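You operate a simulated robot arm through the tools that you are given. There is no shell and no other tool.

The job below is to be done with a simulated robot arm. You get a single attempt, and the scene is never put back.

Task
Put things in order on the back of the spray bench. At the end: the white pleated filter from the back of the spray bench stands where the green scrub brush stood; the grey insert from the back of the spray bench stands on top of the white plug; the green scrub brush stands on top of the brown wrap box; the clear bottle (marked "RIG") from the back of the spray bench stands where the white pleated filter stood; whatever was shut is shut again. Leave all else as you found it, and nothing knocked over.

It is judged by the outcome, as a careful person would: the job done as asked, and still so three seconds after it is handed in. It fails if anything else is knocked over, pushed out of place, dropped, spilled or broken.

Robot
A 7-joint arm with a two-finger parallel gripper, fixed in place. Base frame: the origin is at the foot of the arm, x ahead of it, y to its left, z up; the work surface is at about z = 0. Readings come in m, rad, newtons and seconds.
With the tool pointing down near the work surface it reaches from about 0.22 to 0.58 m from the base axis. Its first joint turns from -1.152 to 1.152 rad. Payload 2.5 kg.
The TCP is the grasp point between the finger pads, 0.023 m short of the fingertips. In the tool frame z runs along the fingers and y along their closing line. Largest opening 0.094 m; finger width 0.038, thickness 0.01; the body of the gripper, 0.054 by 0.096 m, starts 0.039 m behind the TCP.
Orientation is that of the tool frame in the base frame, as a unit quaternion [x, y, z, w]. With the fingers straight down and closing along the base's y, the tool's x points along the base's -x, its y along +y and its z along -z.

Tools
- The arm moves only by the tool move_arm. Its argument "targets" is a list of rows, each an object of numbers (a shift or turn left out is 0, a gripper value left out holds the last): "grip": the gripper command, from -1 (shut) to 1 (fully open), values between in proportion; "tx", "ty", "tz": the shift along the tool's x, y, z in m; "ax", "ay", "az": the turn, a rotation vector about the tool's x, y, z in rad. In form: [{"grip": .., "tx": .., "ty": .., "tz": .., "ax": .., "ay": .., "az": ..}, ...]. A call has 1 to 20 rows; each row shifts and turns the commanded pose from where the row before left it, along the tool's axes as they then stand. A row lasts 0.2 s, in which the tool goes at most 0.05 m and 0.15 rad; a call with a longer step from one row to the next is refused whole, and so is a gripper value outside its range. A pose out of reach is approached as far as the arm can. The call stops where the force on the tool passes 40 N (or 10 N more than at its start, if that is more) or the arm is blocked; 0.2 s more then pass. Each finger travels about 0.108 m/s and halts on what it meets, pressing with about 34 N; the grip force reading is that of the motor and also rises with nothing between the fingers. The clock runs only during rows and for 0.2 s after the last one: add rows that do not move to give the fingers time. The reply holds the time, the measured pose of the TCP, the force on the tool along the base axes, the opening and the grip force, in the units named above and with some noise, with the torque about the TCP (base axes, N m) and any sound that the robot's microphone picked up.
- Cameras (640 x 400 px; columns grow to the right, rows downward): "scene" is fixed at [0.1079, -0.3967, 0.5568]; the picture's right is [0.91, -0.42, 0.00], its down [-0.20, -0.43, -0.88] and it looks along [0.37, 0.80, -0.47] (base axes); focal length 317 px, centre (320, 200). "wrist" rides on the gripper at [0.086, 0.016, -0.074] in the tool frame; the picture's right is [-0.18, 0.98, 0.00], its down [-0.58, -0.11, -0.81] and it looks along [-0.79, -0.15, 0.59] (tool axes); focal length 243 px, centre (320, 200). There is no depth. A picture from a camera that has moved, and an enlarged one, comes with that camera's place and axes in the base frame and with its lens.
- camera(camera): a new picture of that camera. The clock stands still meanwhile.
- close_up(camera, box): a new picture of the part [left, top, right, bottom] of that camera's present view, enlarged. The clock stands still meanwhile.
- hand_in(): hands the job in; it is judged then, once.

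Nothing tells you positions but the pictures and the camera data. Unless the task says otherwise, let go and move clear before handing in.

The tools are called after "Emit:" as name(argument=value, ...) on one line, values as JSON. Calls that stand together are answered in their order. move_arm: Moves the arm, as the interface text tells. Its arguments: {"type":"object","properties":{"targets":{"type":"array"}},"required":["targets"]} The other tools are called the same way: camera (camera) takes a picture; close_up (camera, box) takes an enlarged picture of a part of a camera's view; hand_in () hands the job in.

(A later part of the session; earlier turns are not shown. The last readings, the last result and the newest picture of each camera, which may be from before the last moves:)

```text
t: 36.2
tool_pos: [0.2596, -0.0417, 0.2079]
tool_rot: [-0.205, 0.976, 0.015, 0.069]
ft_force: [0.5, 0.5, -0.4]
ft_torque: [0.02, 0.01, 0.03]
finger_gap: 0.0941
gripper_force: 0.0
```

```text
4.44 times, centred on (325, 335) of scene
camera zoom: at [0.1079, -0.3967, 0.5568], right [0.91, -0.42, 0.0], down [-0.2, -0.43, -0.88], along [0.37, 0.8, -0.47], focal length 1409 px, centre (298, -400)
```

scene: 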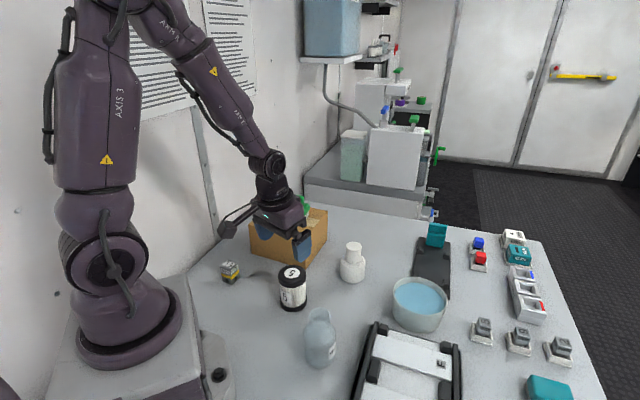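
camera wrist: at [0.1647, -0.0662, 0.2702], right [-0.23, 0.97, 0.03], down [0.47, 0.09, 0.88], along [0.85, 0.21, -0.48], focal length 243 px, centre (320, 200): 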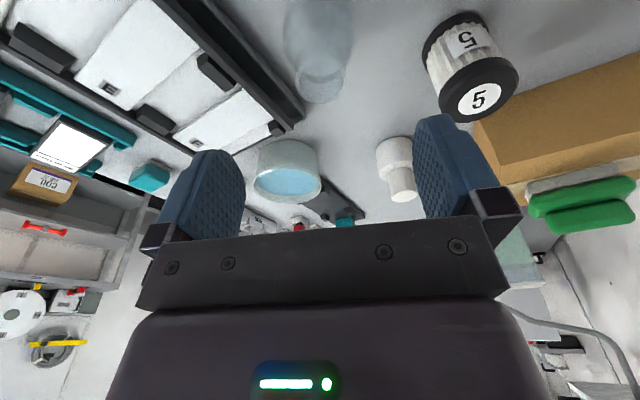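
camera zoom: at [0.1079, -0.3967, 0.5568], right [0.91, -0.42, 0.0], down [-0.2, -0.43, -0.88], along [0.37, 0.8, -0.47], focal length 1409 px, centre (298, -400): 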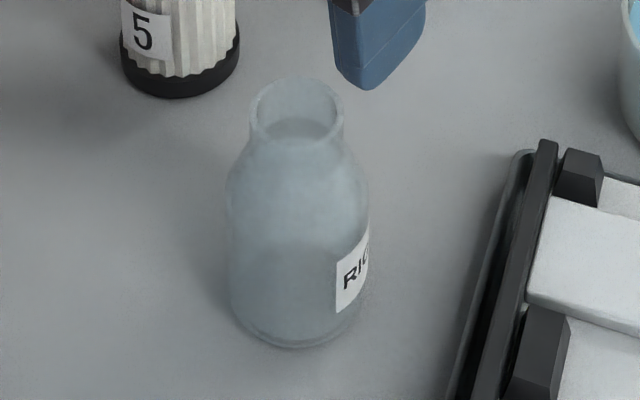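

The bottle's axis is near (0.277, -0.034), mouth at about 0.112 high, neck about 0.037 across and body about 0.06. I'll come down to just above it, in line, and look again before gripping the neck.

Emit:
move_arm(targets=[{"grip": 1, "tx": -0.0053, "ty": -0.0004}, {"tz": 0.025}, {"tz": 0.024}, {}])

Emit:
camera(camera="wrist")

Emit:
close_up(camera="wrist", box=[220, 0, 420, 190])

Emit:
close_up(camera="scene", box=[280, 270, 370, 380])

```text
t: 37.2
tool_pos: [0.2706, -0.0358, 0.1593]
tool_rot: [-0.204, 0.976, 0.014, 0.068]
ft_force: [0.0, 0.2, -0.3]
ft_torque: [-0.02, -0.02, -0.03]
finger_gap: 0.0942
gripper_force: 0.1
```

```text
taken
camera wrist: at [0.1747, -0.0595, 0.2213], right [-0.23, 0.97, 0.03], down [0.47, 0.09, 0.88], along [0.85, 0.21, -0.47], focal length 243 px, centre (320, 200)
```

wrist: 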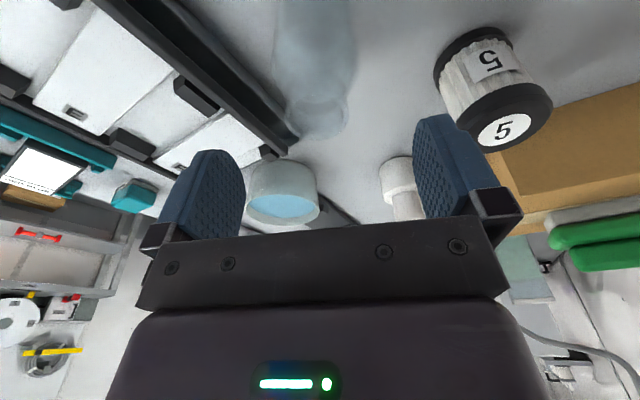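

```text
2.11 times, centred on (320, 95) of wrist
camera zoom: at [0.1747, -0.0595, 0.2213], right [-0.23, 0.97, 0.03], down [0.47, 0.09, 0.88], along [0.85, 0.21, -0.47], focal length 511 px, centre (320, 421)
```

zoom: 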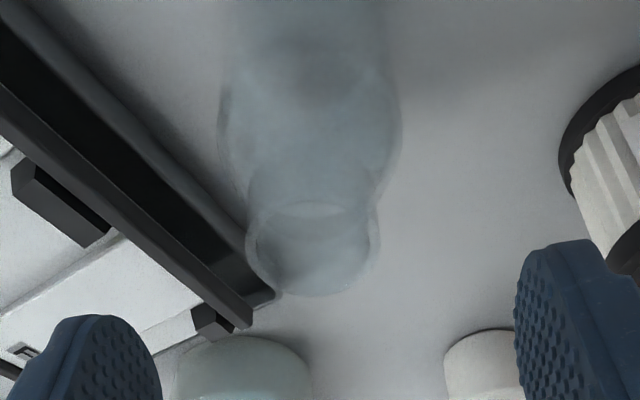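

```text
3.64 times, centred on (325, 325) of scene
camera zoom: at [0.1079, -0.3967, 0.5568], right [0.91, -0.42, 0.0], down [-0.2, -0.43, -0.88], along [0.37, 0.8, -0.47], focal length 1153 px, centre (302, -254)
```

zoom: 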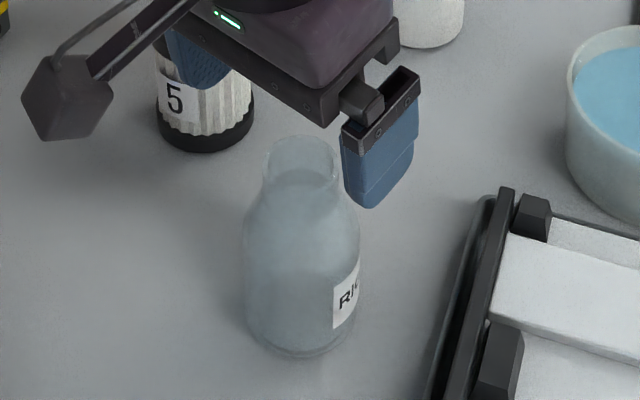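

The mouth is centred at about (0.2755, -0.0345), within a millimetre or two of my approach line. I'll descend to the neck and close gently in stages.

Emit:
move_arm(targets=[{"grip": 1, "tx": 0.0015, "ty": -0.0009}, {"tz": 0.02}, {"tz": 0.016}, {"tz": 0.0108}, {}])

Emit:
close_up(camera="scene", box=[280, 270, 370, 380])

Emit:
close_up(camera="wrist", box=[160, 0, 500, 250])

```text
t: 38.4
tool_pos: [0.2743, -0.0358, 0.1111]
tool_rot: [-0.205, 0.976, 0.014, 0.068]
ft_force: [0.5, 0.0, 0.3]
ft_torque: [0.01, -0.02, -0.01]
finger_gap: 0.0941
gripper_force: 0.1
```

```text
3.64 times, centred on (325, 325) of scene
camera zoom: at [0.1079, -0.3967, 0.5568], right [0.91, -0.42, 0.0], down [-0.2, -0.43, -0.88], along [0.37, 0.8, -0.47], focal length 1153 px, centre (302, -254)
```

zoom: 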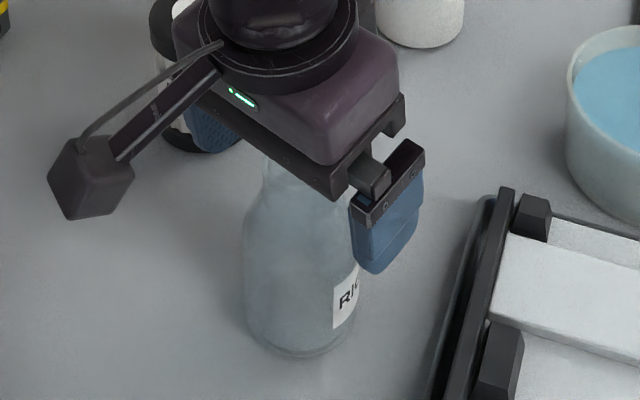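

```text
1.60 times, centred on (330, 125) of wrist
camera zoom: at [0.18, -0.059, 0.1749], right [-0.23, 0.97, 0.03], down [0.47, 0.09, 0.88], along [0.85, 0.21, -0.47], focal length 388 px, centre (304, 320)
```

zoom: 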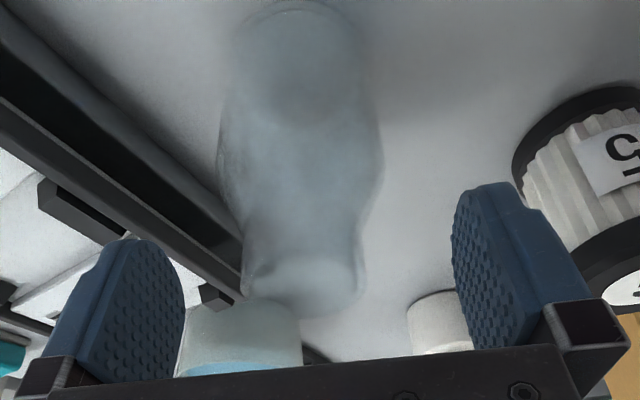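

The bottle is centred between the fingers, and the tips sit right at the neck/shoulder transition. I'll raise 4 mm so that only the neck is gripped, then close in stages.

Emit:
move_arm(targets=[{"grip": 1, "tz": -0.004}, {}, {"grip": 0.2}, {"grip": 0}, {"grip": -0.1}, {"grip": -0.2}, {"grip": -0.4}, {"grip": -1}, {"grip": -1}, {"grip": -1}])

Emit:
close_up(camera="scene", box=[280, 270, 370, 380])

Emit:
close_up(camera="wrist", box=[160, 0, 500, 250])

```text
t: 40.6
tool_pos: [0.274, -0.0343, 0.1166]
tool_rot: [-0.205, 0.976, 0.014, 0.068]
ft_force: [0.2, -0.5, 2.0]
ft_torque: [0.02, -0.01, -0.02]
finger_gap: 0.036
gripper_force: 33.4
```

```text
3.64 times, centred on (325, 325) of scene
camera zoom: at [0.1079, -0.3967, 0.5568], right [0.91, -0.42, 0.0], down [-0.2, -0.43, -0.88], along [0.37, 0.8, -0.47], focal length 1153 px, centre (302, -254)
```

zoom: 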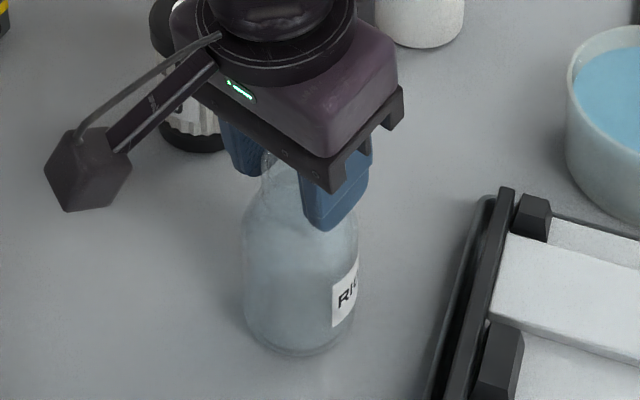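

```text
1.60 times, centred on (330, 125) of wrist
camera zoom: at [0.1795, -0.0583, 0.179], right [-0.23, 0.97, 0.03], down [0.47, 0.09, 0.88], along [0.85, 0.21, -0.47], focal length 388 px, centre (304, 320)
```

zoom: 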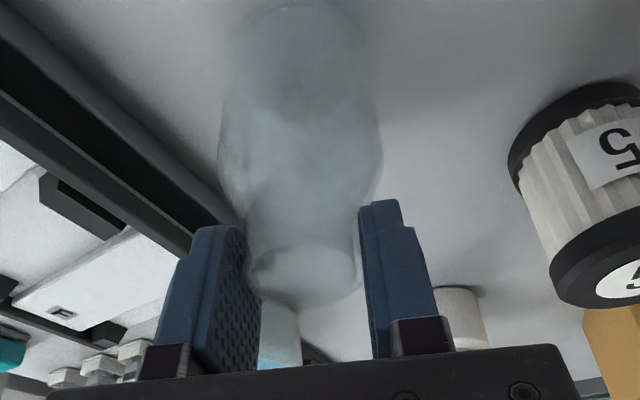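

The neck is held with a 0.036 gap. I'll lift a little first and check that the bottle comes up straight.

Emit:
move_arm(targets=[{"grip": -1, "tx": -0.0014, "tz": -0.0099}, {"tx": -0.0028, "tz": -0.0198}, {}])

Emit:
close_up(camera="scene", box=[270, 250, 370, 380])

Emit:
close_up(camera="wrist", box=[160, 0, 500, 250])

```text
t: 41.4
tool_pos: [0.2744, -0.0349, 0.1462]
tool_rot: [-0.205, 0.976, 0.014, 0.068]
ft_force: [-0.3, -0.1, -0.9]
ft_torque: [0.01, 0.0, -0.01]
finger_gap: 0.0357
gripper_force: 34.1
```

```text
3.08 times, centred on (320, 315) of scene
camera zoom: at [0.1079, -0.3967, 0.5568], right [0.91, -0.42, 0.0], down [-0.2, -0.43, -0.88], along [0.37, 0.8, -0.47], focal length 976 px, centre (320, -154)
```

zoom: 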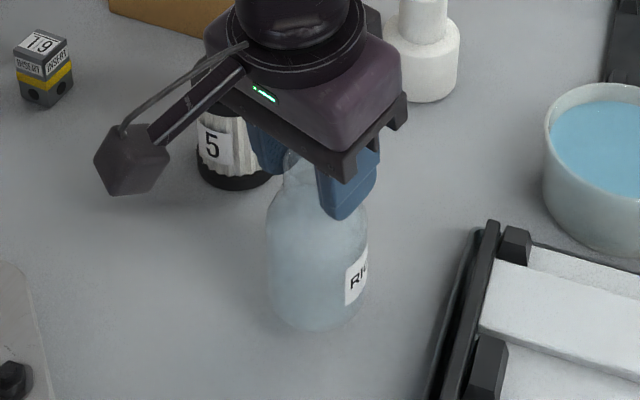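

```text
1.60 times, centred on (330, 125) of wrist
camera zoom: at [0.1784, -0.0587, 0.2092], right [-0.23, 0.97, 0.03], down [0.47, 0.09, 0.88], along [0.85, 0.21, -0.48], focal length 388 px, centre (304, 320)
```

zoom: 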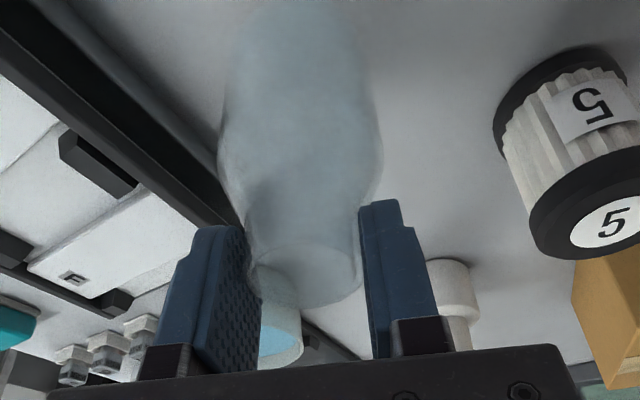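

The bottle hangs upright. I'll raise it to clear the plug and carry it to above the filter's old spot at (0.544, 0.2335).

Emit:
move_arm(targets=[{"grip": -1, "tx": -0.0047, "tz": -0.033}, {"tx": -0.0047, "tz": -0.033}, {"tx": -0.0047, "tz": -0.033}, {"tx": -0.0125, "ty": 0.0049, "tz": 0.0018}, {"tx": -0.02507, "ty": 0.00981, "tz": 0.00358}, {"tx": -0.02507, "ty": 0.00981, "tz": 0.00358}, {"tx": -0.02507, "ty": 0.00981, "tz": 0.00358}, {"tx": -0.02507, "ty": 0.00981, "tz": 0.00358}, {"tx": -0.02507, "ty": 0.00981, "tz": 0.00358}, {"tx": -0.02507, "ty": 0.00981, "tz": 0.00358}, {"tx": -0.02507, "ty": 0.00981, "tz": 0.00358}, {"tx": -0.02507, "ty": 0.00981, "tz": 0.00358}, {"tx": -0.02507, "ty": 0.00981, "tz": 0.00358}, {"tx": -0.02507, "ty": 0.00981, "tz": 0.00358}, {"tx": -0.02507, "ty": 0.00981, "tz": 0.00358}, {"tx": -0.02507, "ty": 0.00981, "tz": 0.00358}, {"tx": -0.02507, "ty": 0.00981, "tz": 0.00358}, {"tx": -0.0125, "ty": 0.0049, "tz": 0.0018}, {}])

Emit:
camera(camera="scene")

Emit:
camera(camera="wrist")

```text
t: 45.4
tool_pos: [0.5454, 0.2313, 0.2438]
tool_rot: [-0.205, 0.976, 0.014, 0.069]
ft_force: [-0.1, 0.9, -0.5]
ft_torque: [-0.01, 0.03, 0.0]
finger_gap: 0.0358
gripper_force: 33.9
```

```text
taken
```

scene: 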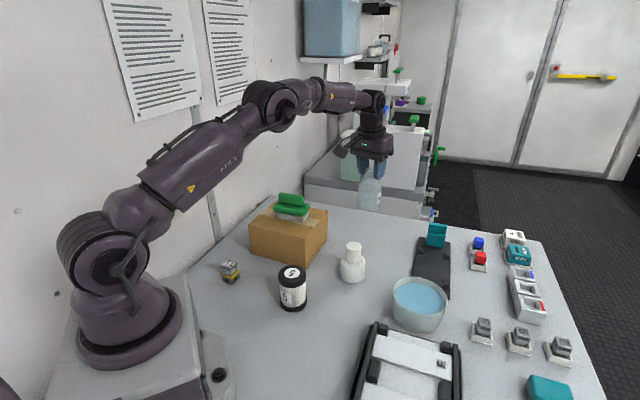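

```text
taken
camera wrist: at [0.4503, 0.2081, 0.3073], right [-0.23, 0.97, 0.03], down [0.47, 0.09, 0.88], along [0.85, 0.21, -0.48], focal length 243 px, centre (320, 200)
```

wrist: 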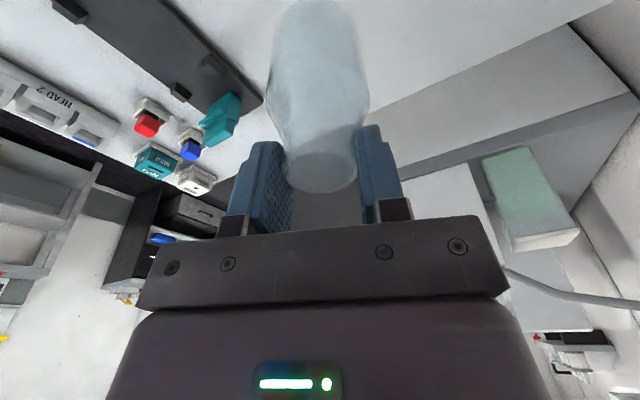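

The bottle is above the filter's old spot. I'll nudge 2 mm in y and lower it straight down to just above the table.

Emit:
move_arm(targets=[{"grip": -1, "tx": 0.0042, "ty": 0.002, "tz": 0.0297}, {"tx": 0.0049, "tz": 0.0346}, {"tx": 0.0042, "tz": 0.0297}, {"tx": 0.0028, "tz": 0.0198}, {"tx": 0.0007, "tz": 0.005}, {}])

Emit:
close_up(camera="scene", box=[310, 150, 430, 290])

```text
t: 46.8
tool_pos: [0.5447, 0.2349, 0.1237]
tool_rot: [-0.205, 0.976, 0.015, 0.069]
ft_force: [-0.6, -0.7, 0.2]
ft_torque: [-0.02, -0.05, -0.01]
finger_gap: 0.0356
gripper_force: 33.8
```

```text
2.86 times, centred on (370, 220) of scene
camera zoom: at [0.1079, -0.3967, 0.5568], right [0.91, -0.42, 0.0], down [-0.2, -0.43, -0.88], along [0.37, 0.8, -0.47], focal length 906 px, centre (177, 143)
```

zoom: 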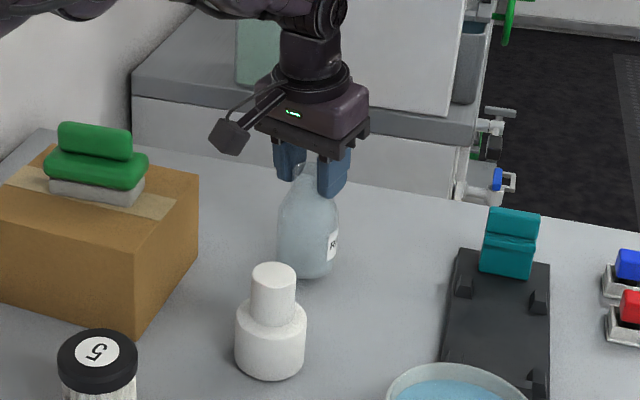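

Emit:
move_arm(targets=[{"grip": -1, "tx": 0.0004, "tz": 0.003}, {"tx": 0.0002, "tz": 0.0015}, {}])

Emit:
move_arm(targets=[{"grip": -1, "tx": 0.0002, "tz": 0.0015}, {}])

Emit:
move_arm(targets=[{"grip": -1, "tx": 0.0001, "tz": 0.001}, {}])

```text
t: 47.6
tool_pos: [0.5434, 0.2343, 0.1189]
tool_rot: [-0.204, 0.977, 0.015, 0.069]
ft_force: [0.3, -1.0, -0.7]
ft_torque: [-0.02, 0.0, 0.01]
finger_gap: 0.0355
gripper_force: 34.3
```

```text
t: 48.2
tool_pos: [0.5446, 0.2347, 0.1182]
tool_rot: [-0.205, 0.976, 0.015, 0.068]
ft_force: [0.0, -0.4, -0.8]
ft_torque: [0.01, 0.0, 0.04]
finger_gap: 0.0356
gripper_force: 34.2
```

```text
t: 48.8
tool_pos: [0.5451, 0.2338, 0.1164]
tool_rot: [-0.205, 0.976, 0.013, 0.068]
ft_force: [0.1, -0.5, -0.3]
ft_torque: [0.02, -0.03, 0.02]
finger_gap: 0.0355
gripper_force: 34.0
```

Emit:
move_arm(targets=[{"grip": -1, "tx": 0.0001, "tz": 0.001}, {}])

Emit:
close_up(camera="scene", box=[330, 180, 400, 260])

```text
t: 49.4
tool_pos: [0.5445, 0.2353, 0.1165]
tool_rot: [-0.204, 0.976, 0.014, 0.069]
ft_force: [0.2, 0.3, 1.5]
ft_torque: [-0.02, 0.01, 0.01]
finger_gap: 0.0356
gripper_force: 34.4
```

```text
5.00 times, centred on (365, 220) of scene
camera zoom: at [0.1079, -0.3967, 0.5568], right [0.91, -0.42, 0.0], down [-0.2, -0.43, -0.88], along [0.37, 0.8, -0.47], focal length 1585 px, centre (95, 100)
```

zoom: 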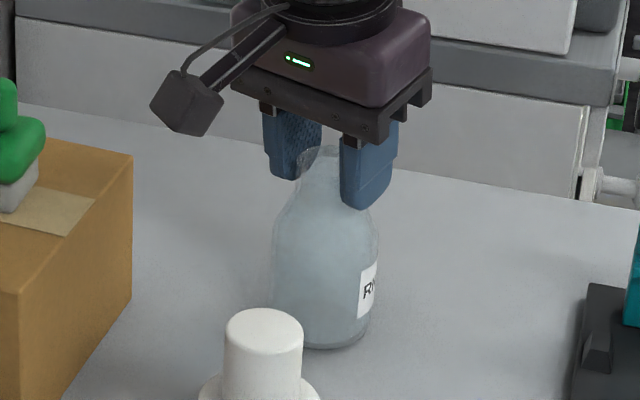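

There's first contact at about 1.5 N. One more small step to confirm it's seated.

Emit:
move_arm(targets=[{"grip": -1, "tx": 0.0001, "tz": 0.0008}, {}])

```text
t: 50.0
tool_pos: [0.5454, 0.2349, 0.1178]
tool_rot: [-0.205, 0.976, 0.015, 0.069]
ft_force: [-0.9, -0.3, 2.5]
ft_torque: [-0.06, 0.0, -0.05]
finger_gap: 0.0355
gripper_force: 34.0
```

The bottle is seated on the table. I'll open gently in stages and retreat along the tool axis.

Emit:
move_arm(targets=[{"grip": -0.15}, {"grip": 0}, {"grip": 0.3}, {"grip": 1}, {"grip": 1}, {"tz": -0.01}, {"tz": -0.02}, {"tz": -0.03}, {"tz": -0.04}, {}])

Emit:
camera(camera="scene")

Emit:
camera(camera="wrist")

Emit:
close_up(camera="scene", box=[330, 180, 400, 260])

```text
t: 52.2
tool_pos: [0.5342, 0.2281, 0.2132]
tool_rot: [-0.205, 0.976, 0.014, 0.068]
ft_force: [-0.7, 0.0, 0.0]
ft_torque: [-0.01, -0.02, -0.01]
finger_gap: 0.0939
gripper_force: 0.1
```

```text
taken
```

scene: 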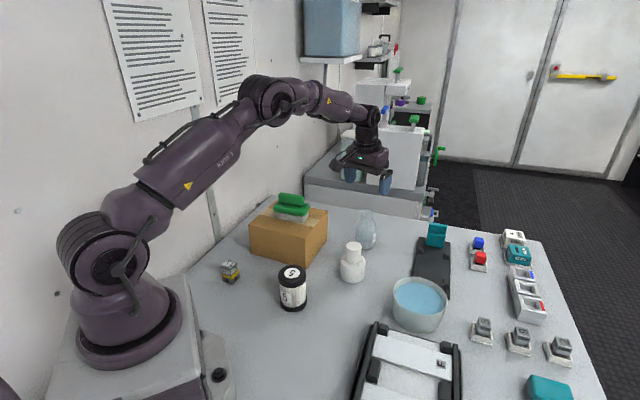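

```text
taken
camera wrist: at [0.4383, 0.2053, 0.2761], right [-0.23, 0.97, 0.03], down [0.47, 0.09, 0.88], along [0.85, 0.21, -0.48], focal length 243 px, centre (320, 200)
```

wrist: 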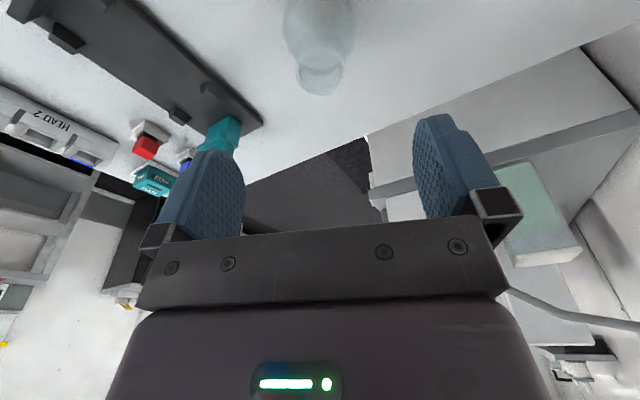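

```text
5.00 times, centred on (365, 220) of scene
camera zoom: at [0.1079, -0.3967, 0.5568], right [0.91, -0.42, 0.0], down [-0.2, -0.43, -0.88], along [0.37, 0.8, -0.47], focal length 1585 px, centre (95, 100)
```

zoom: 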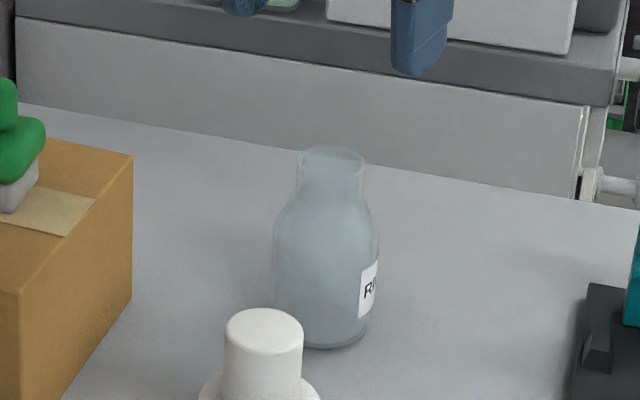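

The bottle stands on the filter's old spot. Now I'll straighten the tool to vertical, turn it to suit the insert's faces, and hover over the plug to measure its top.

Emit:
move_arm(targets=[{"grip": 1, "ay": 0.07}, {"ay": 0.07}, {"az": -0.129}, {"az": -0.129}, {"tx": 0.0237, "ty": -0.0028, "tz": 0.0026}, {"tx": 0.0237, "ty": -0.0028, "tz": 0.0026}, {"tx": 0.0237, "ty": -0.0028, "tz": 0.0026}, {"tx": 0.0237, "ty": -0.0028, "tz": 0.0026}, {"tx": 0.0237, "ty": -0.0028, "tz": 0.0026}, {}, {}])

Emit:
camera(camera="wrist")

Emit:
close_up(camera="wrist", box=[240, 0, 400, 130])

Emit:
close_up(camera="scene", box=[330, 230, 375, 290])

```text
t: 54.6
tool_pos: [0.4469, 0.1442, 0.2035]
tool_rot: [-0.33, 0.944, 0.0, 0.0]
ft_force: [0.3, -0.9, 0.2]
ft_torque: [0.01, 0.02, -0.01]
finger_gap: 0.094
gripper_force: 0.2
```

```text
taken
camera wrist: at [0.3679, 0.1034, 0.2788], right [-0.47, 0.88, 0.0], down [0.52, 0.28, 0.81], along [0.71, 0.38, -0.59], focal length 243 px, centre (320, 200)
```

wrist: 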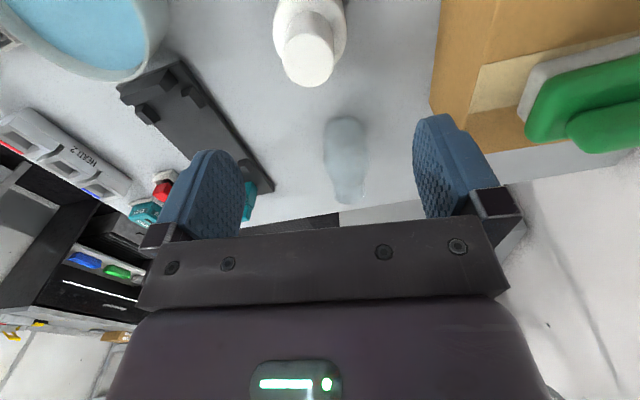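

```text
3.08 times, centred on (320, 65) of wrist
camera zoom: at [0.3679, 0.1034, 0.2788], right [-0.47, 0.88, 0.0], down [0.52, 0.28, 0.81], along [0.71, 0.38, -0.59], focal length 746 px, centre (320, 615)
```

zoom: 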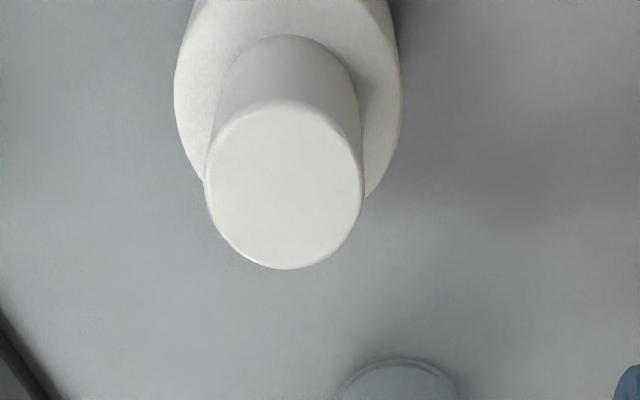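

```text
6.67 times, centred on (352, 260) of scene
camera zoom: at [0.1079, -0.3967, 0.5568], right [0.91, -0.42, 0.0], down [-0.2, -0.43, -0.88], along [0.37, 0.8, -0.47], focal length 2114 px, centre (103, -200)
```

zoom: 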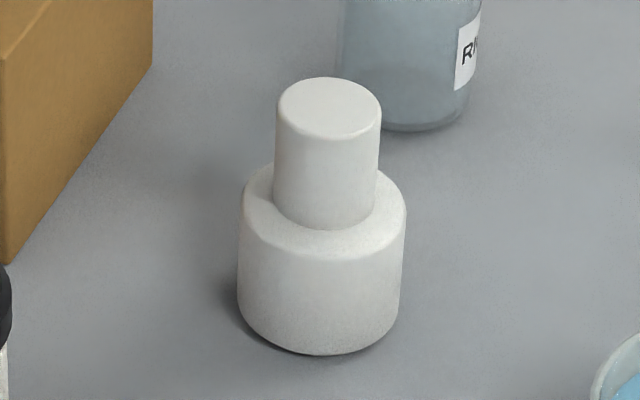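

From the wrist view the plug's top centre is near (0.445, 0.135), about 0.038 across. The scene camera reads a few millimetres further out, so I'll take a second, lower wrist look to pin the top down.

Emit:
move_arm(targets=[{"grip": 1, "tx": 0.0072, "ty": -0.006, "tz": 0.01}, {"tz": 0.02}, {"tz": 0.02}, {}, {}])

Emit:
camera(camera="wrist")

Emit:
close_up(camera="wrist", box=[240, 20, 400, 150])

Emit:
close_up(camera="scene", box=[310, 190, 400, 290])

```text
t: 55.8
tool_pos: [0.4441, 0.1354, 0.1545]
tool_rot: [-0.33, 0.944, 0.0, 0.0]
ft_force: [-0.1, -0.2, -0.8]
ft_torque: [-0.03, -0.01, 0.02]
finger_gap: 0.0941
gripper_force: 0.0
```

```text
taken
camera wrist: at [0.3669, 0.0937, 0.2302], right [-0.47, 0.88, 0.0], down [0.52, 0.28, 0.81], along [0.71, 0.38, -0.59], focal length 243 px, centre (320, 200)
```

wrist: 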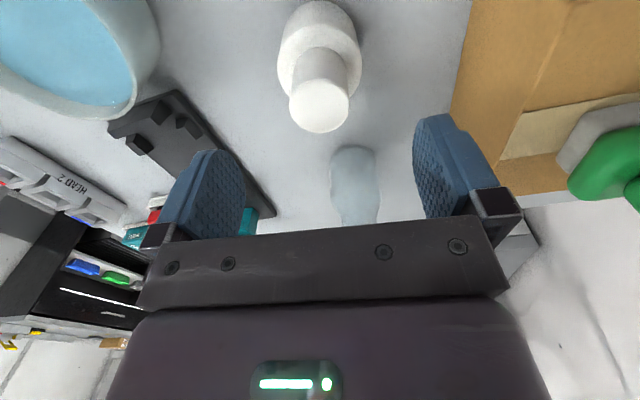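

```text
3.08 times, centred on (320, 85) of wrist
camera zoom: at [0.3669, 0.0937, 0.2302], right [-0.47, 0.88, 0.0], down [0.52, 0.28, 0.81], along [0.71, 0.38, -0.59], focal length 746 px, centre (320, 554)
```

zoom: 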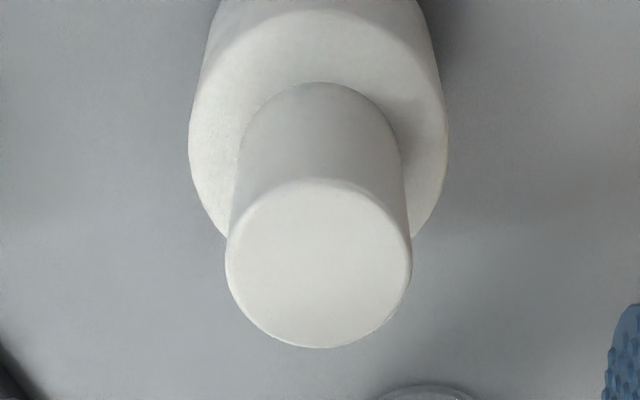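

```text
4.00 times, centred on (355, 240) of scene
camera zoom: at [0.1079, -0.3967, 0.5568], right [0.91, -0.42, 0.0], down [-0.2, -0.43, -0.88], along [0.37, 0.8, -0.47], focal length 1268 px, centre (180, 40)
```

zoom: 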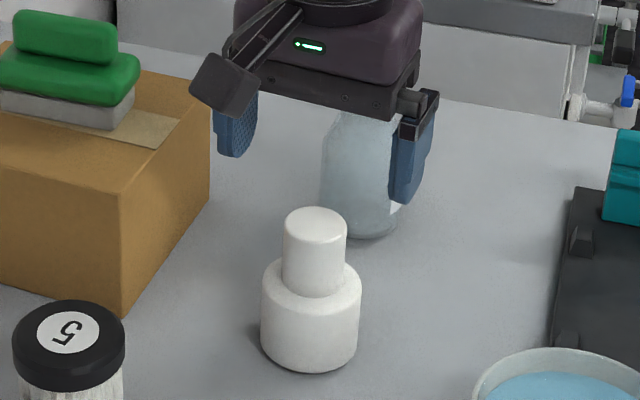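

Both looks agree on the plug's top centre: (0.445, 0.135) at z about 0.092. Next I'll rise and travel over to the grey insert near (0.16, 0.25).

Emit:
move_arm(targets=[{"grip": 1, "tz": -0.035}, {"tz": -0.035}, {"tx": 0.01335, "ty": 0.02395}, {"tx": 0.01335, "ty": 0.02395}, {"tx": 0.01335, "ty": 0.02395}, {"tx": 0.01335, "ty": 0.02395}, {"tx": 0.01335, "ty": 0.02395}, {"tx": 0.01335, "ty": 0.02395}, {"tx": 0.01335, "ty": 0.02395}, {"tx": 0.01335, "ty": 0.02395}, {"tx": 0.01335, "ty": 0.02395}, {"tx": 0.01335, "ty": 0.02395}, {"tx": 0.01335, "ty": 0.02395}, {"tz": 0.03}, {"tz": 0.03}, {}, {}])

Emit:
camera(camera="wrist")

Emit:
camera(camera="scene")

```text
t: 59.4
tool_pos: [0.1662, 0.2508, 0.1618]
tool_rot: [-0.33, 0.944, 0.001, 0.0]
ft_force: [0.2, -0.1, 0.2]
ft_torque: [-0.01, 0.03, 0.02]
finger_gap: 0.0938
gripper_force: 0.0
```

```text
taken
camera wrist: at [0.0882, 0.21, 0.2368], right [-0.47, 0.88, 0.0], down [0.52, 0.28, 0.81], along [0.71, 0.38, -0.59], focal length 243 px, centre (320, 200)
```

wrist: 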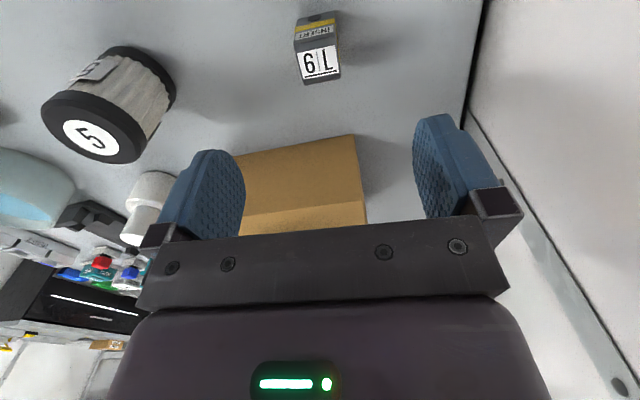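

```text
taken
```

scene: 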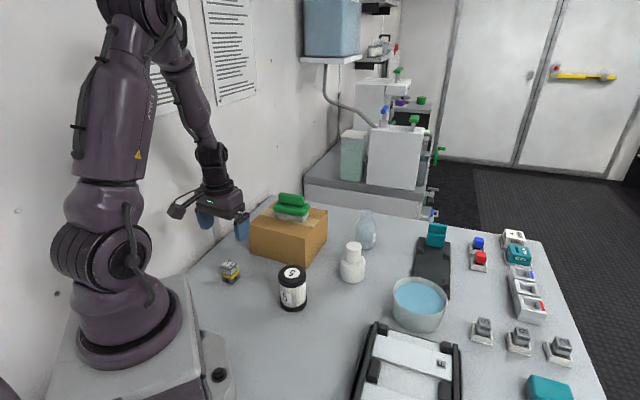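

The insert is in view ahead of the fingers. I'll enlarge it to measure its place and turn.

Emit:
close_up(camera="wrist", box=[270, 0, 370, 100])

Emit:
close_up(camera="scene", box=[160, 200, 260, 300])

```text
4.00 times, centred on (320, 50) of wrist
camera zoom: at [0.0882, 0.21, 0.2368], right [-0.47, 0.88, 0.0], down [0.52, 0.28, 0.81], along [0.71, 0.38, -0.59], focal length 970 px, centre (320, 800)
```

zoom: 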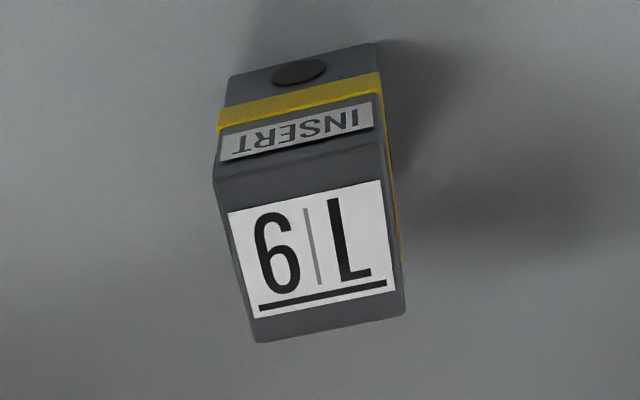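

```text
4.00 times, centred on (210, 250) of scene
camera zoom: at [0.1079, -0.3967, 0.5568], right [0.91, -0.42, 0.0], down [-0.2, -0.43, -0.88], along [0.37, 0.8, -0.47], focal length 1268 px, centre (760, 0)
```

zoom: 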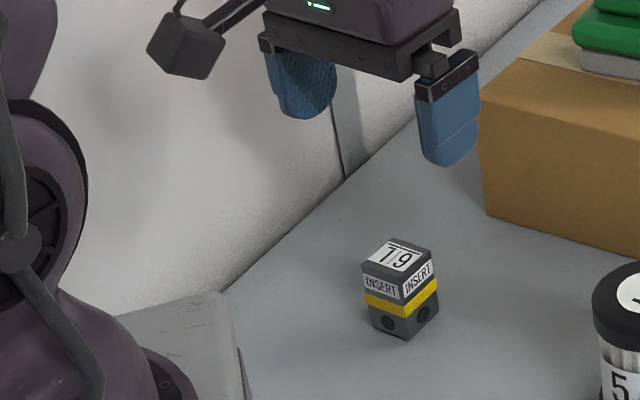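

The insert's top centre is at about (0.1635, 0.249), turned 39°, so the tool is already square to it. Before descending, I'll check how close the wrist camera would come to the robot's pedestal.

Emit:
close_up(camera="scene", box=[40, 240, 260, 400])

Emit:
close_up(camera="wrist", box=[0, 0, 640, 240])

```text
2.50 times, centred on (150, 320) of scene
camera zoom: at [0.1079, -0.3967, 0.5568], right [0.91, -0.42, 0.0], down [-0.2, -0.43, -0.88], along [0.37, 0.8, -0.47], focal length 793 px, centre (745, -100)
```

zoom: 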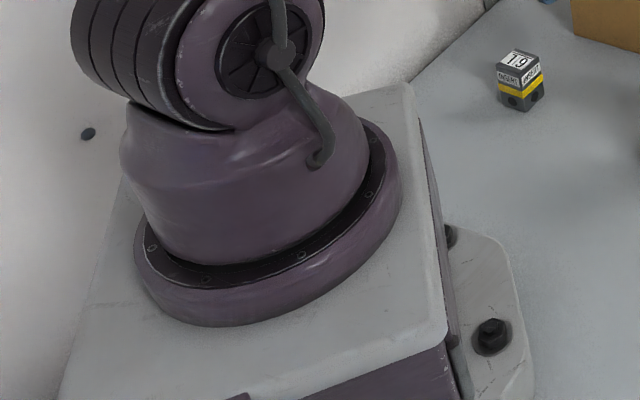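

```text
1.00 times, centred on (320, 120) of wrist (not enlarged: the box is as wide or as high as the picture)
camera zoom: at [0.0882, 0.21, 0.2368], right [-0.47, 0.88, 0.0], down [0.52, 0.28, 0.81], along [0.71, 0.38, -0.59], focal length 243 px, centre (320, 280)
```

zoom: 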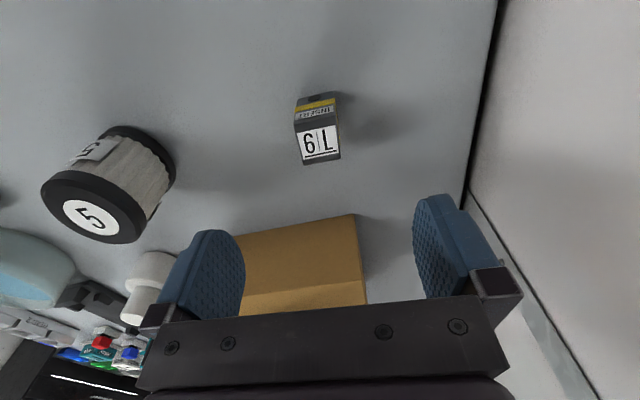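

The pedestal is about 0.1 m half-width and well clear of the camera's path, so descending is safe. I'll align over the insert and go part way down for a last check.

Emit:
move_arm(targets=[{"grip": 1, "tx": 0.0032, "ty": 0.0003, "az": -0.01}, {"tz": 0.03}, {"tz": 0.03}, {"tz": 0.01}, {}, {}])

Emit:
camera(camera="wrist")

Emit:
close_up(camera="wrist", box=[250, 30, 390, 170])

Emit:
close_up(camera="scene", box=[160, 200, 260, 300])

```text
t: 60.8
tool_pos: [0.1646, 0.2479, 0.09]
tool_rot: [-0.334, 0.942, 0.0, 0.0]
ft_force: [0.7, -0.5, -0.4]
ft_torque: [-0.01, -0.06, 0.01]
finger_gap: 0.0941
gripper_force: 0.0
```

```text
taken
camera wrist: at [0.0857, 0.2059, 0.1658], right [-0.48, 0.88, 0.0], down [0.52, 0.28, 0.81], along [0.71, 0.38, -0.59], focal length 243 px, centre (320, 200)
```

wrist: 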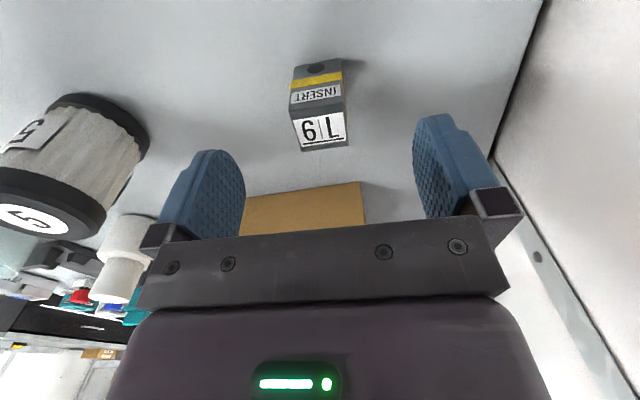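

```text
2.86 times, centred on (320, 100) of wrist
camera zoom: at [0.0857, 0.2059, 0.1658], right [-0.48, 0.88, 0.0], down [0.52, 0.28, 0.81], along [0.71, 0.38, -0.59], focal length 693 px, centre (320, 486)
```

zoom: 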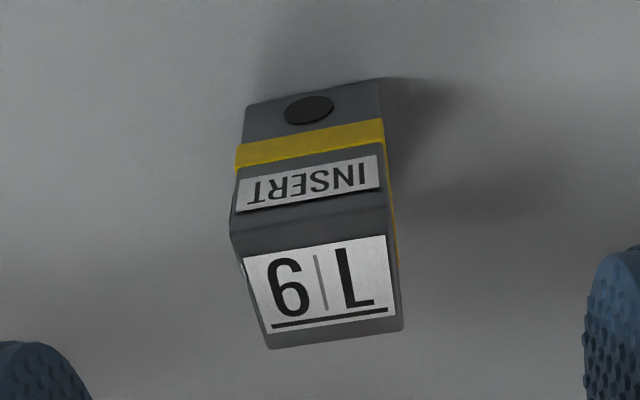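

```text
4.00 times, centred on (210, 250) of scene
camera zoom: at [0.1079, -0.3967, 0.5568], right [0.91, -0.42, 0.0], down [-0.2, -0.43, -0.88], along [0.37, 0.8, -0.47], focal length 1268 px, centre (760, 0)
```

zoom: 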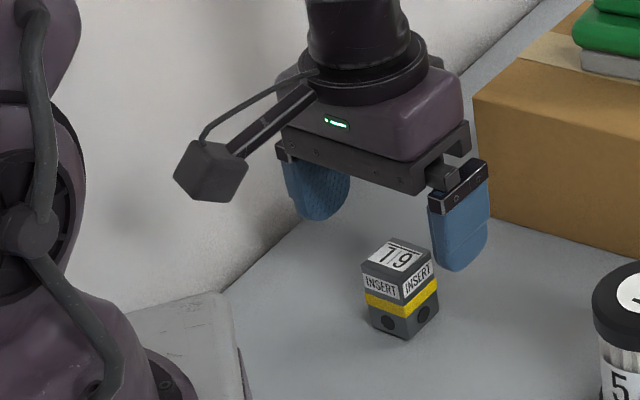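

The insert is centred between the fingers to within about a millimetre. I'll descend and close gently.

Emit:
move_arm(targets=[{"grip": 1, "tx": -0.001, "ty": 0.0003, "tz": 0.02}, {"tz": 0.02}, {"tz": 0.012}, {"tz": 0.005}, {}, {"grip": 0.3}, {"grip": -0.1}, {"grip": -0.25}, {"grip": -0.4}, {"grip": -1}, {"grip": -1}, {"grip": -1}])

Emit:
camera(camera="wrist")

Emit:
close_up(camera="scene", box=[160, 220, 260, 320])

```text
t: 63.4
tool_pos: [0.1671, 0.2482, 0.0354]
tool_rot: [-0.334, 0.943, -0.001, 0.0]
ft_force: [0.5, -0.6, 0.2]
ft_torque: [0.01, -0.01, 0.01]
finger_gap: 0.0298
gripper_force: 34.4
```

```text
taken
camera wrist: at [0.0886, 0.2069, 0.1111], right [-0.48, 0.88, 0.0], down [0.52, 0.28, 0.81], along [0.71, 0.38, -0.59], focal length 243 px, centre (320, 200)
```

wrist: 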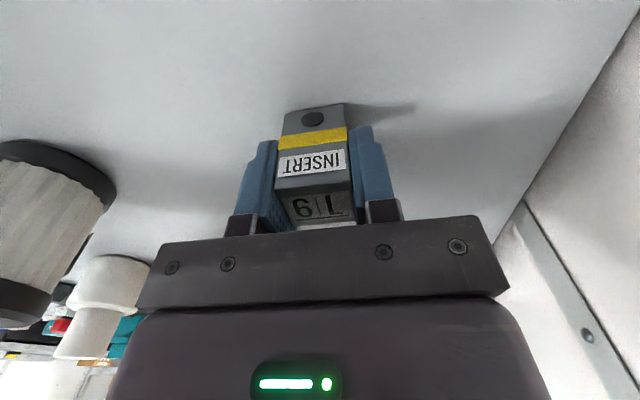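

```text
4.00 times, centred on (210, 270) of scene
camera zoom: at [0.1079, -0.3967, 0.5568], right [0.91, -0.42, 0.0], down [-0.2, -0.43, -0.88], along [0.37, 0.8, -0.47], focal length 1268 px, centre (760, -80)
```

zoom: 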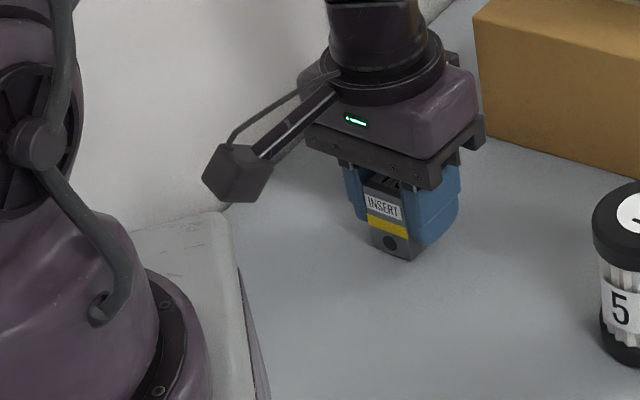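

The insert is held (gap 0.030). I'll lift it high, carry it over to the plug and stop above its centre at (0.445, 0.135).

Emit:
move_arm(targets=[{"grip": -1, "tz": -0.02}, {"tz": -0.04}, {"tz": -0.045}, {"tz": -0.045}, {"tz": -0.035}, {"tx": -0.0066, "ty": -0.012}, {"tx": -0.01315, "ty": -0.02396}, {"tx": -0.01315, "ty": -0.02396}, {"tx": -0.01315, "ty": -0.02396}, {"tx": -0.01315, "ty": -0.02396}, {"tx": -0.01315, "ty": -0.02396}, {"tx": -0.01315, "ty": -0.02396}, {"tx": -0.01315, "ty": -0.02396}, {"tx": -0.01315, "ty": -0.02396}, {"tx": -0.01315, "ty": -0.02396}, {"tx": -0.01315, "ty": -0.02396}, {"tx": -0.0066, "ty": -0.012}, {}, {}])

Emit:
camera(camera="wrist")

Emit:
camera(camera="scene")

```text
t: 67.4
tool_pos: [0.4435, 0.1346, 0.2182]
tool_rot: [-0.335, 0.942, 0.0, 0.0]
ft_force: [0.2, -0.6, -1.3]
ft_torque: [0.0, 0.02, 0.0]
finger_gap: 0.0299
gripper_force: 33.8
```

```text
taken
camera wrist: at [0.3646, 0.093, 0.2944], right [-0.48, 0.88, 0.0], down [0.52, 0.28, 0.81], along [0.71, 0.38, -0.59], focal length 243 px, centre (320, 200)
```

wrist: 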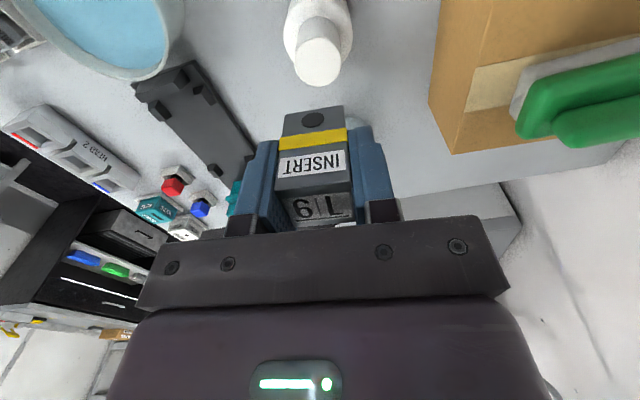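

```text
taken
```

scene: 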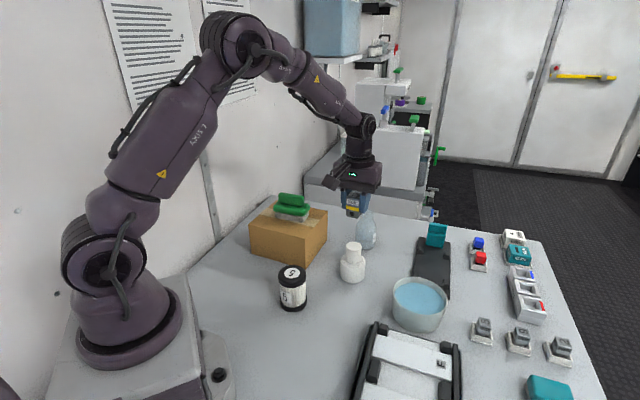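

The insert is above the plug, off by only a couple of millimetres. I'll lower it to about 3 cm above the plug's top and re-measure both together.

Emit:
move_arm(targets=[{"grip": -1, "tz": 0.02}, {"tz": 0.02}, {"tz": 0.02}, {}, {}])

Emit:
close_up(camera="wrist", box=[240, 40, 400, 230])

Emit:
close_up(camera="scene", box=[315, 180, 395, 290])

```text
t: 68.6
tool_pos: [0.4462, 0.1364, 0.1591]
tool_rot: [-0.335, 0.942, 0.0, 0.0]
ft_force: [0.4, -0.4, -0.7]
ft_torque: [0.02, 0.0, -0.05]
finger_gap: 0.0295
gripper_force: 33.9
```

```text
2.11 times, centred on (320, 135) of wrist
camera zoom: at [0.3675, 0.0945, 0.2346], right [-0.48, 0.88, 0.0], down [0.52, 0.28, 0.81], along [0.71, 0.38, -0.59], focal length 511 px, centre (320, 337)
```

zoom: 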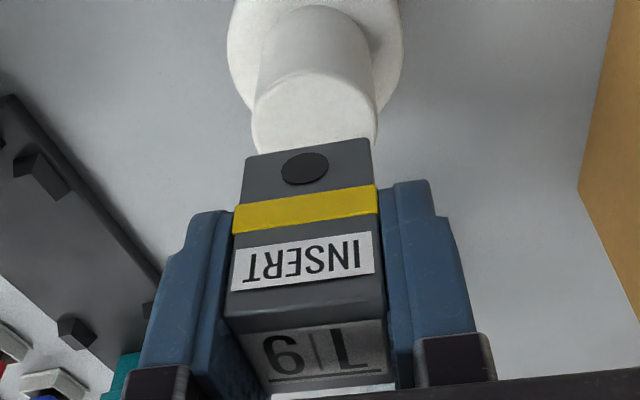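

```text
3.64 times, centred on (355, 235) of scene
camera zoom: at [0.1079, -0.3967, 0.5568], right [0.91, -0.42, 0.0], down [-0.2, -0.43, -0.88], along [0.37, 0.8, -0.47], focal length 1153 px, centre (193, 73)
```

zoom: 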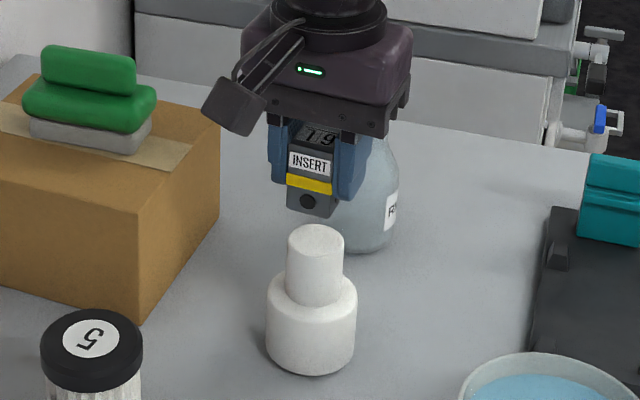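

The insert is centred on the fingers, and the plug axis is only about 1.5 mm to one side. I'll correct that and come down to just above the plug.

Emit:
move_arm(targets=[{"grip": -1, "tx": -0.001, "ty": -0.0016, "tz": 0.01}, {"tz": 0.01}, {"tz": 0.006}, {}, {}])

Emit:
close_up(camera="wrist", box=[240, 40, 400, 230])

Emit:
close_up(camera="scene", box=[325, 200, 385, 290])

```text
t: 69.8
tool_pos: [0.4473, 0.1358, 0.1344]
tool_rot: [-0.335, 0.942, 0.001, 0.0]
ft_force: [-0.8, 0.3, -0.2]
ft_torque: [0.03, -0.01, 0.0]
finger_gap: 0.0296
gripper_force: 33.6
```

```text
2.11 times, centred on (320, 135) of wrist
camera zoom: at [0.3683, 0.0934, 0.2088], right [-0.48, 0.88, 0.0], down [0.52, 0.28, 0.81], along [0.71, 0.38, -0.59], focal length 511 px, centre (320, 337)
```

zoom: 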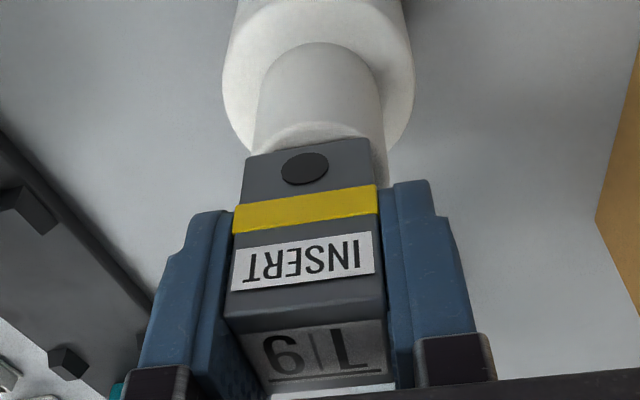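

```text
4.44 times, centred on (355, 245) of scene
camera zoom: at [0.1079, -0.3967, 0.5568], right [0.91, -0.42, 0.0], down [-0.2, -0.43, -0.88], along [0.37, 0.8, -0.47], focal length 1409 px, centre (164, 0)
```

zoom: 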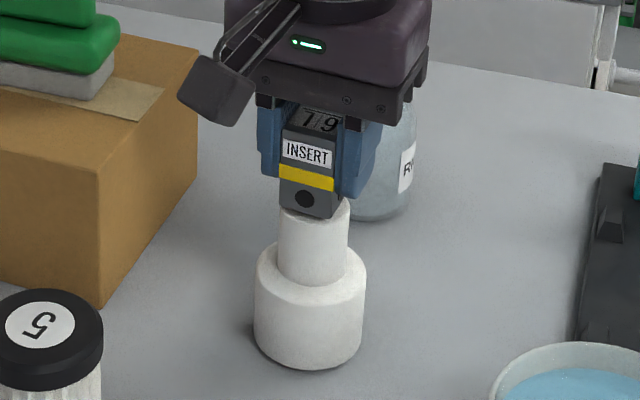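

Both views show the insert lined up over the plug with a few millimetres' gap. I'll creep down to contact.

Emit:
move_arm(targets=[{"grip": -1, "tx": -0.0005, "tz": 0.002}, {"tz": 0.002}, {}, {}])

Emit:
move_arm(targets=[{"grip": -1, "tz": 0.0012}, {}, {}])

Emit:
move_arm(targets=[{"grip": -1, "tz": 0.0012}, {}, {}])

```text
t: 70.8
tool_pos: [0.4476, 0.1353, 0.1316]
tool_rot: [-0.334, 0.942, 0.0, 0.001]
ft_force: [-0.8, 0.0, 7.5]
ft_torque: [0.05, 0.07, -0.02]
finger_gap: 0.0297
gripper_force: 34.1
```

```text
t: 71.6
tool_pos: [0.4469, 0.1344, 0.1298]
tool_rot: [-0.334, 0.943, 0.0, 0.003]
ft_force: [-3.0, 1.8, 26.3]
ft_torque: [0.01, 0.16, -0.02]
finger_gap: 0.0299
gripper_force: 34.1
```

```text
t: 72.4
tool_pos: [0.4467, 0.1337, 0.1301]
tool_rot: [-0.334, 0.943, 0.0, 0.003]
ft_force: [1.7, 3.3, 25.3]
ft_torque: [0.12, 0.02, -0.01]
finger_gap: 0.0297
gripper_force: 33.7
```

Contact came a little higher than expected (now about 25 N). I'll ease off slightly before looking and releasing.

Emit:
move_arm(targets=[{"grip": -1, "tz": -0.0006}, {"tz": -0.0005}, {}])

Emit:
close_up(camera="wrist", box=[240, 40, 400, 230])

Emit:
close_up(camera="scene", box=[325, 200, 385, 290])

```text
t: 73.2
tool_pos: [0.4466, 0.1345, 0.1288]
tool_rot: [-0.334, 0.943, -0.001, 0.001]
ft_force: [-0.9, 0.2, 24.7]
ft_torque: [0.02, 0.06, -0.01]
finger_gap: 0.0297
gripper_force: 33.9
```

```text
2.11 times, centred on (320, 135) of wrist
camera zoom: at [0.3689, 0.093, 0.2041], right [-0.48, 0.88, 0.0], down [0.52, 0.28, 0.81], along [0.71, 0.38, -0.59], focal length 511 px, centre (320, 337)
```

zoom: 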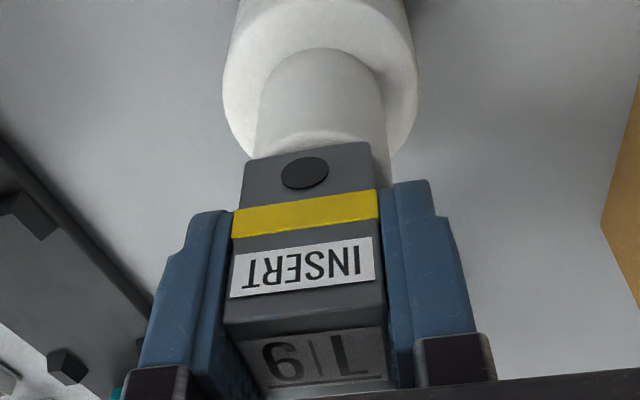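

```text
4.44 times, centred on (355, 245) of scene
camera zoom: at [0.1077, -0.3968, 0.5568], right [0.91, -0.42, 0.0], down [-0.2, -0.43, -0.88], along [0.37, 0.8, -0.47], focal length 1409 px, centre (164, 0)
```

zoom: 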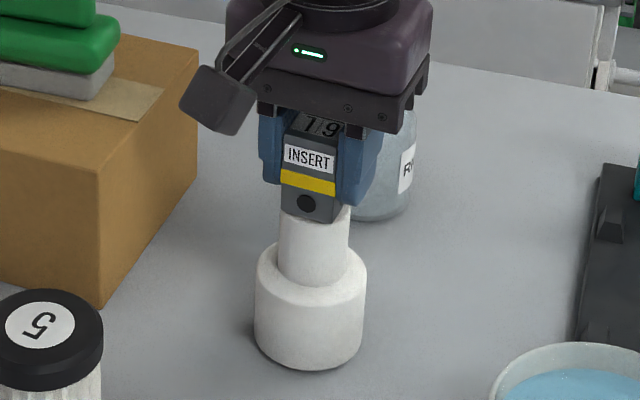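

The force is still about 25 N, so I'll back off a bit more until it's light.

Emit:
move_arm(targets=[{"grip": -1, "tz": -0.0008}, {}, {}])

```text
t: 74.0
tool_pos: [0.4463, 0.1346, 0.1288]
tool_rot: [-0.335, 0.942, 0.0, 0.001]
ft_force: [2.6, 1.7, 20.0]
ft_torque: [0.03, -0.07, -0.01]
finger_gap: 0.0295
gripper_force: 34.2
```

Emit:
move_arm(targets=[{"grip": -1, "tz": -0.001}, {}, {}])

```text
t: 74.8
tool_pos: [0.4451, 0.1344, 0.1289]
tool_rot: [-0.335, 0.942, 0.0, -0.001]
ft_force: [1.9, 0.7, 6.0]
ft_torque: [0.02, -0.06, 0.02]
finger_gap: 0.0297
gripper_force: 34.0
```

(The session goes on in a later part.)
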